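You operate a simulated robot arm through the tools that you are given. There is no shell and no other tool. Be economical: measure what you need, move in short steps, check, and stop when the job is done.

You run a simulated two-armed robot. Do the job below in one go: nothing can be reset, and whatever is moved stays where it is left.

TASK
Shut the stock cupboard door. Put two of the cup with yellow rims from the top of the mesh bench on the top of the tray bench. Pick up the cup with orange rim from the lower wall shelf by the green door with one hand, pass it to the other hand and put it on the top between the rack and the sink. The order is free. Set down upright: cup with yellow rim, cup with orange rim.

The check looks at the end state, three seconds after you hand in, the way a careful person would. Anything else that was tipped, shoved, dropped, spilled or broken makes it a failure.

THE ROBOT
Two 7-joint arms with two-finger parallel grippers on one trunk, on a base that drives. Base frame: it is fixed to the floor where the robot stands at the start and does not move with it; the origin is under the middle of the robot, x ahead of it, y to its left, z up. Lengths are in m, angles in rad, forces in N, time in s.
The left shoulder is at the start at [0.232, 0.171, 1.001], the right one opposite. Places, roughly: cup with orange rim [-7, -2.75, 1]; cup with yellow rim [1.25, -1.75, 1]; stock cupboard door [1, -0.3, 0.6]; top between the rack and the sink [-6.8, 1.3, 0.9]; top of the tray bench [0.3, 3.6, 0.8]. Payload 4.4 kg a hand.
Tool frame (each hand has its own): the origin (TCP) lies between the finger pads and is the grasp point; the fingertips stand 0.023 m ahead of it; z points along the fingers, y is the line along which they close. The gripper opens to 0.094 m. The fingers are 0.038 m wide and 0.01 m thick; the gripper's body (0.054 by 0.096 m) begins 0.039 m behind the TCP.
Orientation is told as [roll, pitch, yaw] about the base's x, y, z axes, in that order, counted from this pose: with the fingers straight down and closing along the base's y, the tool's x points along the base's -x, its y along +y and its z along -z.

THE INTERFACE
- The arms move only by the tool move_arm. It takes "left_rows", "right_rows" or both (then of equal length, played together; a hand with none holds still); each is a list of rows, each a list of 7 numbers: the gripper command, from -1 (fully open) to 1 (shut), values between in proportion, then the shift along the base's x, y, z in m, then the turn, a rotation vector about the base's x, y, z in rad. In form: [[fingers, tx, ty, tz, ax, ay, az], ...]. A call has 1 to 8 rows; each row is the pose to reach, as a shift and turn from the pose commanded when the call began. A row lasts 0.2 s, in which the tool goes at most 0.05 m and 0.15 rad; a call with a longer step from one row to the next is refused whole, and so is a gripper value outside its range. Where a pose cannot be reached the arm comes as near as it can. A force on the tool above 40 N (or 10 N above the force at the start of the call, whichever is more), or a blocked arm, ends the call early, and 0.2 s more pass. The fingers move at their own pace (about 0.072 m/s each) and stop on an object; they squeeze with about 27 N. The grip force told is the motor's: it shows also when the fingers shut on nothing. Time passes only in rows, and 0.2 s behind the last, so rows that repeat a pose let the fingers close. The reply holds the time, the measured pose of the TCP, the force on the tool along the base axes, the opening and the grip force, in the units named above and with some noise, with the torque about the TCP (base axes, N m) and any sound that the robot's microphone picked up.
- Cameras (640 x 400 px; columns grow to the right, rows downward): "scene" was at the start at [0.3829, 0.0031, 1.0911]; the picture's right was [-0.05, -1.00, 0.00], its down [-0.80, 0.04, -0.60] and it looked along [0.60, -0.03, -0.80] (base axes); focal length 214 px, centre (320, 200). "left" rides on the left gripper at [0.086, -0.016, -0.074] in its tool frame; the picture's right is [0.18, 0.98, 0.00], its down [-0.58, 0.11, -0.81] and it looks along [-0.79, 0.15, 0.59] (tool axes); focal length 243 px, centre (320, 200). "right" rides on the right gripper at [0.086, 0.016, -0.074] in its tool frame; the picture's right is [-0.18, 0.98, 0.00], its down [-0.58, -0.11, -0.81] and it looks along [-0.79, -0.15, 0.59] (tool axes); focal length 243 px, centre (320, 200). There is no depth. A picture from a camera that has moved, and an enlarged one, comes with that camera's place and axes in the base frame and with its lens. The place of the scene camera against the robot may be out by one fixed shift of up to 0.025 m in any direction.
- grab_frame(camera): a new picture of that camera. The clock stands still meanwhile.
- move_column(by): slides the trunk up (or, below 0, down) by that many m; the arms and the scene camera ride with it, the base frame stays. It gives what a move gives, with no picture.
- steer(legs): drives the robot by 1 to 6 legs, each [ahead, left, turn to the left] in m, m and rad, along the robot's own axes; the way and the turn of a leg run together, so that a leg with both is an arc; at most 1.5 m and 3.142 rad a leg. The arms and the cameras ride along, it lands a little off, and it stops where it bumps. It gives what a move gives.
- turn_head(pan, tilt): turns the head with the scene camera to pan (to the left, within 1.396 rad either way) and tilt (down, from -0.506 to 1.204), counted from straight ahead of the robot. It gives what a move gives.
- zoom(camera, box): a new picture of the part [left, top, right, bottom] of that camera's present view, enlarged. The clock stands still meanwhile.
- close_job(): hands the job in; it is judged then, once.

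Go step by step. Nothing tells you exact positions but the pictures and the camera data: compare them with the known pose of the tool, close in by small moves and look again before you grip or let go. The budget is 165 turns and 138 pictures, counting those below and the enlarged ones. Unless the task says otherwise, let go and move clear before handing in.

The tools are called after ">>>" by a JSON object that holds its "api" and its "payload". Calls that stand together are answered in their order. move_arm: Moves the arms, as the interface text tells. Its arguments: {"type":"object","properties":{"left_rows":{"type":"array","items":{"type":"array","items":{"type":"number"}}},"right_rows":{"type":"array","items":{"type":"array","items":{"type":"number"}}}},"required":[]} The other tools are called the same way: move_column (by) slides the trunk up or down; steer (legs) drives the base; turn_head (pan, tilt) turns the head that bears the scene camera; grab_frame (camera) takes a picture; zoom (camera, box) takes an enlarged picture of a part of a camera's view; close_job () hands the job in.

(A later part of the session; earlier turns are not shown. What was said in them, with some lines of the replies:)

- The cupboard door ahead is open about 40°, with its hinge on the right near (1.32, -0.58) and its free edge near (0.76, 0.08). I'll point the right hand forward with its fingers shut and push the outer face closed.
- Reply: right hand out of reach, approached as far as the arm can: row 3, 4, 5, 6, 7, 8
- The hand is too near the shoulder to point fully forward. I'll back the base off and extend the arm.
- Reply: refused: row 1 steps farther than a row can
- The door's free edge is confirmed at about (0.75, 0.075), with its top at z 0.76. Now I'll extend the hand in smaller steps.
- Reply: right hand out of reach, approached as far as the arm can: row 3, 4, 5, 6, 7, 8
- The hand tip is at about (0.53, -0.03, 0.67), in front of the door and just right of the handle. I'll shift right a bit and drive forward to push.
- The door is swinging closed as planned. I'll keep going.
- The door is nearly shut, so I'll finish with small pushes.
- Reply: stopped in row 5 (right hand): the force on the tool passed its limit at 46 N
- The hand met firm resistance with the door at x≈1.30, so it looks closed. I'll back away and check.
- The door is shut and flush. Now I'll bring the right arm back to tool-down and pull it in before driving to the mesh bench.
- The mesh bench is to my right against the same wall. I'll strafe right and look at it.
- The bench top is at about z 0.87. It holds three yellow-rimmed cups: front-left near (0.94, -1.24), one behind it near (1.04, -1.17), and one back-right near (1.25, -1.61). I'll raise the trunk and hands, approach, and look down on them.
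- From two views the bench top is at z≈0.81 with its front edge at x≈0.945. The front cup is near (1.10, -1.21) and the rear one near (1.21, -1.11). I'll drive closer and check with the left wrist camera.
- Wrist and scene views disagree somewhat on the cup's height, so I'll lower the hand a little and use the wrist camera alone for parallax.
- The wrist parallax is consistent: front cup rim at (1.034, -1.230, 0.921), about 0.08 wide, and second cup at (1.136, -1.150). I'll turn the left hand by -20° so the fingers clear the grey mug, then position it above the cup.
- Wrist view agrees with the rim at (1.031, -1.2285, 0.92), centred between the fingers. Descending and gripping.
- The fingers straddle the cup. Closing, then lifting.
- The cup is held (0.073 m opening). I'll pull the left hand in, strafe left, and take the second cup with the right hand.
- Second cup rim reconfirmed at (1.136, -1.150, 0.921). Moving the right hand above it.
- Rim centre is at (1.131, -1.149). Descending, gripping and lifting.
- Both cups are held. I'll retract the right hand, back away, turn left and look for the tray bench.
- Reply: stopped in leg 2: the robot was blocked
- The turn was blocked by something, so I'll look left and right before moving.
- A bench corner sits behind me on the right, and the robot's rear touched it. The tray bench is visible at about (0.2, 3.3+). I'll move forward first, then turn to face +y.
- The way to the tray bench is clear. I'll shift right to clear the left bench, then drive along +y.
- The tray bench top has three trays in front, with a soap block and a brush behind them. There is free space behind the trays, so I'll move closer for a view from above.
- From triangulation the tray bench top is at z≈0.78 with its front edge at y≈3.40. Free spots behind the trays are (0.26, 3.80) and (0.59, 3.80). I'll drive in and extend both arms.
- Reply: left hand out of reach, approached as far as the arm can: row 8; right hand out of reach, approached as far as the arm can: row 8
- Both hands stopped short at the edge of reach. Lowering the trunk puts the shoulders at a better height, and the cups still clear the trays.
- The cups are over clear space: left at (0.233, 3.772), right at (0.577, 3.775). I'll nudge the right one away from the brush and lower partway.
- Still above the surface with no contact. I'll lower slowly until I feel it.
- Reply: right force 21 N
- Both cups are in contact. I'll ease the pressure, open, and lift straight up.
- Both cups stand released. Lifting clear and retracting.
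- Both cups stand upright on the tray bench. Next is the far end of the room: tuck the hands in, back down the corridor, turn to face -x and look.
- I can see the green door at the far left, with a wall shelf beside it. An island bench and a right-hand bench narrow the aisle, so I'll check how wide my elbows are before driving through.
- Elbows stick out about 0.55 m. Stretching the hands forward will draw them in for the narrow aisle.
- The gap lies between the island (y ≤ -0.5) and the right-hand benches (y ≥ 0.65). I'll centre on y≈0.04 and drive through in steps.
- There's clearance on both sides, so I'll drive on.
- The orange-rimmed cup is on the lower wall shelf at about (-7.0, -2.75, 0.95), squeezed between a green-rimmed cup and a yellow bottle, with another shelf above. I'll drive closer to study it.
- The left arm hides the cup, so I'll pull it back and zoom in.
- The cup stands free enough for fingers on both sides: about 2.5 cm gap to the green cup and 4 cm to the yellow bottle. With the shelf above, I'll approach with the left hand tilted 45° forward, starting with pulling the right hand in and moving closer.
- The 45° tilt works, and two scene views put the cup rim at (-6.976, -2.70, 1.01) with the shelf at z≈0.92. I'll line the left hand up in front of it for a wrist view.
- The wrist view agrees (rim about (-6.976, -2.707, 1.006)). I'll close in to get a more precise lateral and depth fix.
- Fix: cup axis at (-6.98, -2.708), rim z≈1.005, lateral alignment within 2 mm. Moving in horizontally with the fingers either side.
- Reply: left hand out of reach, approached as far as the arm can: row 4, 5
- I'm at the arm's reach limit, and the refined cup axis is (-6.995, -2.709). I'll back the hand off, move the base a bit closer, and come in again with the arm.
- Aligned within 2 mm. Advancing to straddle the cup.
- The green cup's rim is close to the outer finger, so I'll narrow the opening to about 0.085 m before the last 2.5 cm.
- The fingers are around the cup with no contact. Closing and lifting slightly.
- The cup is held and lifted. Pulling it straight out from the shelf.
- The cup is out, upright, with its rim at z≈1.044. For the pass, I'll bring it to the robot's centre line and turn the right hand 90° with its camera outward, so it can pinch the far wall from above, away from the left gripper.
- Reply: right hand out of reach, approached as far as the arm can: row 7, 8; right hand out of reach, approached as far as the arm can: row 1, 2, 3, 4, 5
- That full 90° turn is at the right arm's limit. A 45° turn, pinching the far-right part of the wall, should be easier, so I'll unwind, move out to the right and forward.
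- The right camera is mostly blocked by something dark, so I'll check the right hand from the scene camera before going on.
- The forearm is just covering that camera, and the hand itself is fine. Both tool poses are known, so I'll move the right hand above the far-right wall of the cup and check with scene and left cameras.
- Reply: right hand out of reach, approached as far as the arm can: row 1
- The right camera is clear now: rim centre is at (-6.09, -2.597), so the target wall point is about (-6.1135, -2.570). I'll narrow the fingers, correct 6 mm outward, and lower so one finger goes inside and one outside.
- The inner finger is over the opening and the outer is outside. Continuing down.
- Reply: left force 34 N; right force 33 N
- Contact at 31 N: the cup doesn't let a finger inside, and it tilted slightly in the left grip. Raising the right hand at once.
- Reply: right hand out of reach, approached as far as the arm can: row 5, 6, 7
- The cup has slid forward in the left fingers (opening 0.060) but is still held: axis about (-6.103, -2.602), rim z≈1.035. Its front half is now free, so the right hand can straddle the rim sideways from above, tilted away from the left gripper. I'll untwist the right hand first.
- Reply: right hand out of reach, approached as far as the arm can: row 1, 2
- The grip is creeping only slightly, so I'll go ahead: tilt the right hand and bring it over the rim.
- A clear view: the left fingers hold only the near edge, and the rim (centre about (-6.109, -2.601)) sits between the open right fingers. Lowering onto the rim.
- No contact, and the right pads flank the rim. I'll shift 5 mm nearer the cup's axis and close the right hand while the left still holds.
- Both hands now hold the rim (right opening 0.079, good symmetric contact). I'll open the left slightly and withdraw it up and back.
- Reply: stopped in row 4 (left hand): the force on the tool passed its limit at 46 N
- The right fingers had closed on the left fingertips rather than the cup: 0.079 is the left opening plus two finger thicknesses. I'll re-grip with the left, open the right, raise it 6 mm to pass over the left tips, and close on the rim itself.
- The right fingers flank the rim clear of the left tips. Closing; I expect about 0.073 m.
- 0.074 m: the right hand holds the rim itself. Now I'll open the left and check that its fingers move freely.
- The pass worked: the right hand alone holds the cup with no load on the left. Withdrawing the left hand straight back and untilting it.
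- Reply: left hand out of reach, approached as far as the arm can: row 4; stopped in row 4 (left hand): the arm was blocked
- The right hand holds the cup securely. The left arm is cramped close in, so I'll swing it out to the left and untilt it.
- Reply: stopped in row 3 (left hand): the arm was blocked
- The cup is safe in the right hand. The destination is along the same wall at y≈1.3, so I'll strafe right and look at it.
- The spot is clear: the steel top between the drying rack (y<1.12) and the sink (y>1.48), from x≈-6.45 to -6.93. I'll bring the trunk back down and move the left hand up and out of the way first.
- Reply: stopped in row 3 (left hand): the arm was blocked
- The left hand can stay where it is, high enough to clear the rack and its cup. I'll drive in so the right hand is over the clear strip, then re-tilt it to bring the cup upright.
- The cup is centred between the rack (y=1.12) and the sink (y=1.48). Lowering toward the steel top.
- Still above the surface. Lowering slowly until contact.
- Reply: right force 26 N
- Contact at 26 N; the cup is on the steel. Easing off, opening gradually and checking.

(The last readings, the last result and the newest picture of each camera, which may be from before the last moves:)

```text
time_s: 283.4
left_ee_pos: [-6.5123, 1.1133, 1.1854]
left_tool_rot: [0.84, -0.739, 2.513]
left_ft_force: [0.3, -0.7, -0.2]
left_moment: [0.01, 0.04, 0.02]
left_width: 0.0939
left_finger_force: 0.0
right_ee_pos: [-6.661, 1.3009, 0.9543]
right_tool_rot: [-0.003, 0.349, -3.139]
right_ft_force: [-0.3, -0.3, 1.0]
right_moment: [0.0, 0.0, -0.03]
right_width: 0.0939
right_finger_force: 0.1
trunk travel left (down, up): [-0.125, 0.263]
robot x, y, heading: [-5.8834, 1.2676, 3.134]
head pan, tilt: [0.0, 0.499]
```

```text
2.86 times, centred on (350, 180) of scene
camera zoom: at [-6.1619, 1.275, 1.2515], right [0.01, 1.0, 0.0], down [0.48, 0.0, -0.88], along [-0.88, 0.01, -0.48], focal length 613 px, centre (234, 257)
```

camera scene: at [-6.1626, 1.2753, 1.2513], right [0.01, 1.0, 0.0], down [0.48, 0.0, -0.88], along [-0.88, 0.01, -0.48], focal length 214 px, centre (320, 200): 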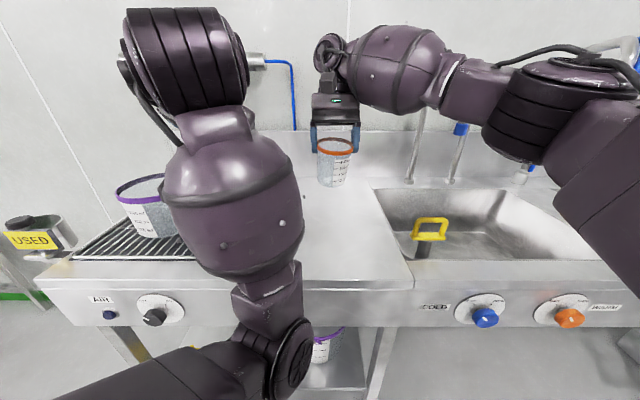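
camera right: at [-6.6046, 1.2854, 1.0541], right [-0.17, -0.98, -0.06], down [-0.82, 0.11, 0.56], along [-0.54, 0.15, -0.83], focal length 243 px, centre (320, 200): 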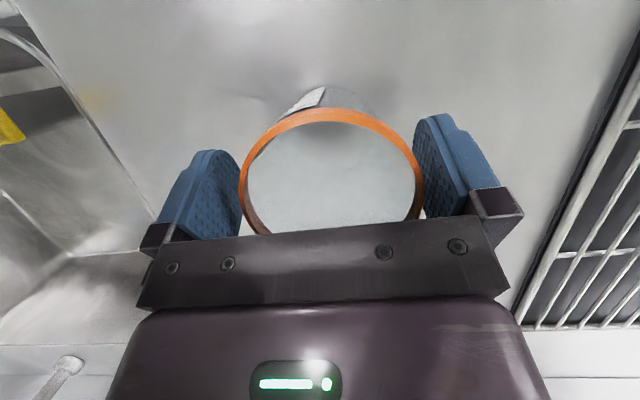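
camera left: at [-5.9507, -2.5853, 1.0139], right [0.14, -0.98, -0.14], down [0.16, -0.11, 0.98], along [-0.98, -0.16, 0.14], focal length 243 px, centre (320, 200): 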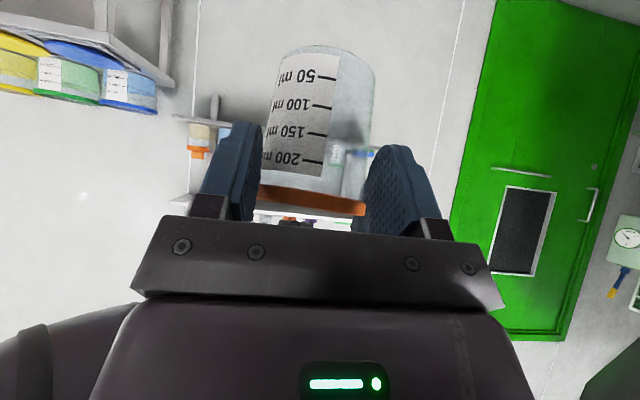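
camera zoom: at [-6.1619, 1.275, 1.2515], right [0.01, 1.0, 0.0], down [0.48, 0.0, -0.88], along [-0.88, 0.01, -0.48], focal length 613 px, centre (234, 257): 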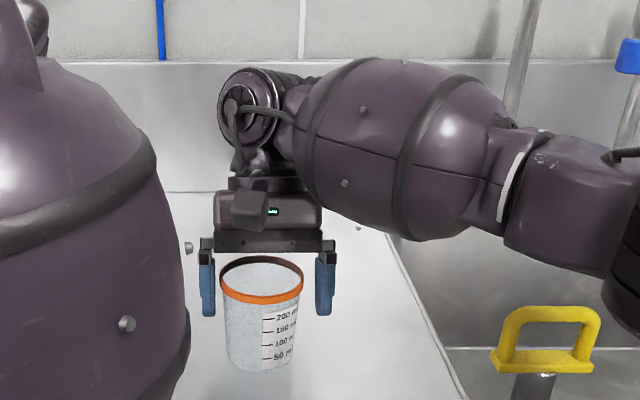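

The cup stands upright on its own. Withdrawing along the finger axis, then up.

>>> {"api": "move_arm", "payload": {"right_rows": [[-1, -0.007, 0, 0.02, 0, 0, 0], [-1, -0.014, 0, 0.04, 0, 0, 0], [-1, -0.022, 0, 0.065, 0, 0, 0], [-1, -0.022, 0, 0.1, 0, 0, 0], [-1, -0.022, 0, 0.14, 0, 0, 0], [-1, 0.0, 0, 0.17, 0, 0, 0]]}}

>>> {"api": "steer", "payload": {"legs": [[-0.6, 0, 0]]}}

>>> {"api": "turn_head", "payload": {"pan": -0.1, "tilt": 0.45}}

>>> {"api": "grab_frame", "payload": {"camera": "scene"}}

```text
time_s: 284.8
left_ee_pos: [-6.5109, 1.114, 1.186]
left_tool_rot: [0.841, -0.738, 2.509]
left_ft_force: [0.5, 0.6, 0.0]
left_moment: [0.0, 0.02, 0.02]
left_width: 0.0941
left_finger_force: 0.0
right_ee_pos: [-6.6592, 1.3015, 1.127]
right_tool_rot: [0.002, 0.348, -3.14]
right_ft_force: [1.0, 0.2, 0.8]
right_moment: [-0.02, 0.02, -0.02]
right_width: 0.0942
right_finger_force: 0.0
trunk travel left (down, up): [-0.125, 0.263]
robot x, y, heading: [-5.8823, 1.2676, 3.134]
head pan, tilt: [0.0, 0.499]
```

```text
time_s: 288.2
left_ee_pos: [-5.9018, 1.1019, 1.186]
left_tool_rot: [0.839, -0.736, 2.534]
left_ft_force: [0.6, 0.2, 0.9]
left_moment: [-0.02, 0.0, -0.03]
left_width: 0.0941
left_finger_force: 0.0
right_ee_pos: [-6.0537, 1.2876, 1.1254]
right_tool_rot: [-0.001, 0.349, -3.117]
right_ft_force: [0.1, -0.2, 0.0]
right_moment: [0.03, 0.0, 0.0]
right_width: 0.0943
right_finger_force: 0.0
trunk travel left (down, up): [-0.125, 0.263]
robot x, y, heading: [-5.2734, 1.267, -3.127]
head pan, tilt: [0.0, 0.499]
```

```text
time_s: 288.9
left_ee_pos: [-5.9021, 1.1024, 1.1865]
left_tool_rot: [0.841, -0.736, 2.532]
left_ft_force: [-0.1, -0.1, -0.4]
left_moment: [0.02, 0.02, -0.04]
left_width: 0.0939
left_finger_force: 0.1
right_ee_pos: [-6.0545, 1.2865, 1.1253]
right_tool_rot: [0.0, 0.349, -3.119]
right_ft_force: [-0.7, 0.1, 0.3]
right_moment: [0.01, -0.03, -0.02]
right_width: 0.094
right_finger_force: 0.0
trunk travel left (down, up): [-0.125, 0.263]
robot x, y, heading: [-5.2762, 1.2652, -3.13]
head pan, tilt: [-0.099, 0.45]
```

```text
28 pictures are left
camera scene: at [-5.556, 1.2801, 1.2561], right [0.08, 1.0, 0.0], down [0.43, -0.04, -0.9], along [-0.9, 0.08, -0.44], focal length 214 px, centre (320, 200)
```

scene: 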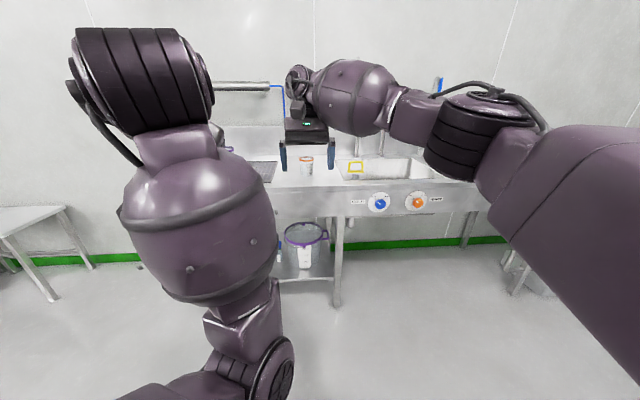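

>>> {"api": "zoom", "payload": {"camera": "scene", "box": [240, 130, 380, 220]}}

```text
4.44 times, centred on (310, 175) of scene
camera zoom: at [-5.556, 1.2801, 1.2561], right [0.08, 1.0, 0.0], down [0.43, -0.04, -0.9], along [-0.9, 0.08, -0.44], focal length 953 px, centre (364, 311)
```

zoom: 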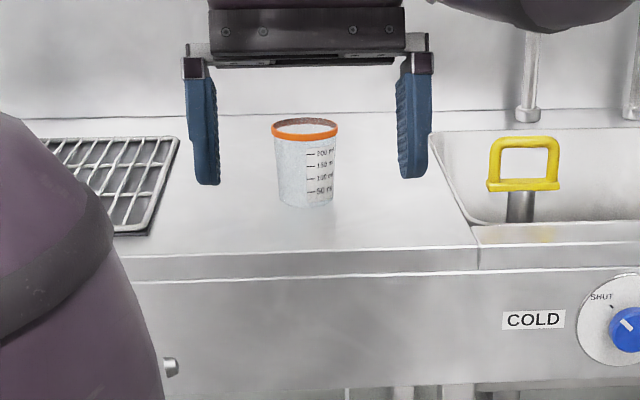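

The orange-rimmed cup stands upright between the rack and the sink, both yellow-rimmed cups are on the tray bench, and the cupboard door is shut. I'm handing in.

>>> {"api": "close_job", "payload": {}}

```text
The job is handed in.
```

I finished all three parts and handed the job in; the result of the check hasn't come back.

- **Cupboard door:** shut. I pushed it until it met firm resistance, and it looked flush from a few steps back.
- **Yellow-rimmed cups:** two are standing upright on the tray bench, behind the trays. The third is still on the mesh bench.
- **Orange-rimmed cup:** the left hand took it from the shelf, passed it to the right in mid-air, and it is standing upright between the rack and the sink. On the first try at the pass the right hand pushed the cup askew in the left grip. The second try closed on the left fingertips instead of the cup, and the third worked.
- **Bump:** while turning away from the mesh bench, the back of the robot touched a bench or cart behind it and stopped. I saw nothing moved or knocked over, but I didn't go back to check.
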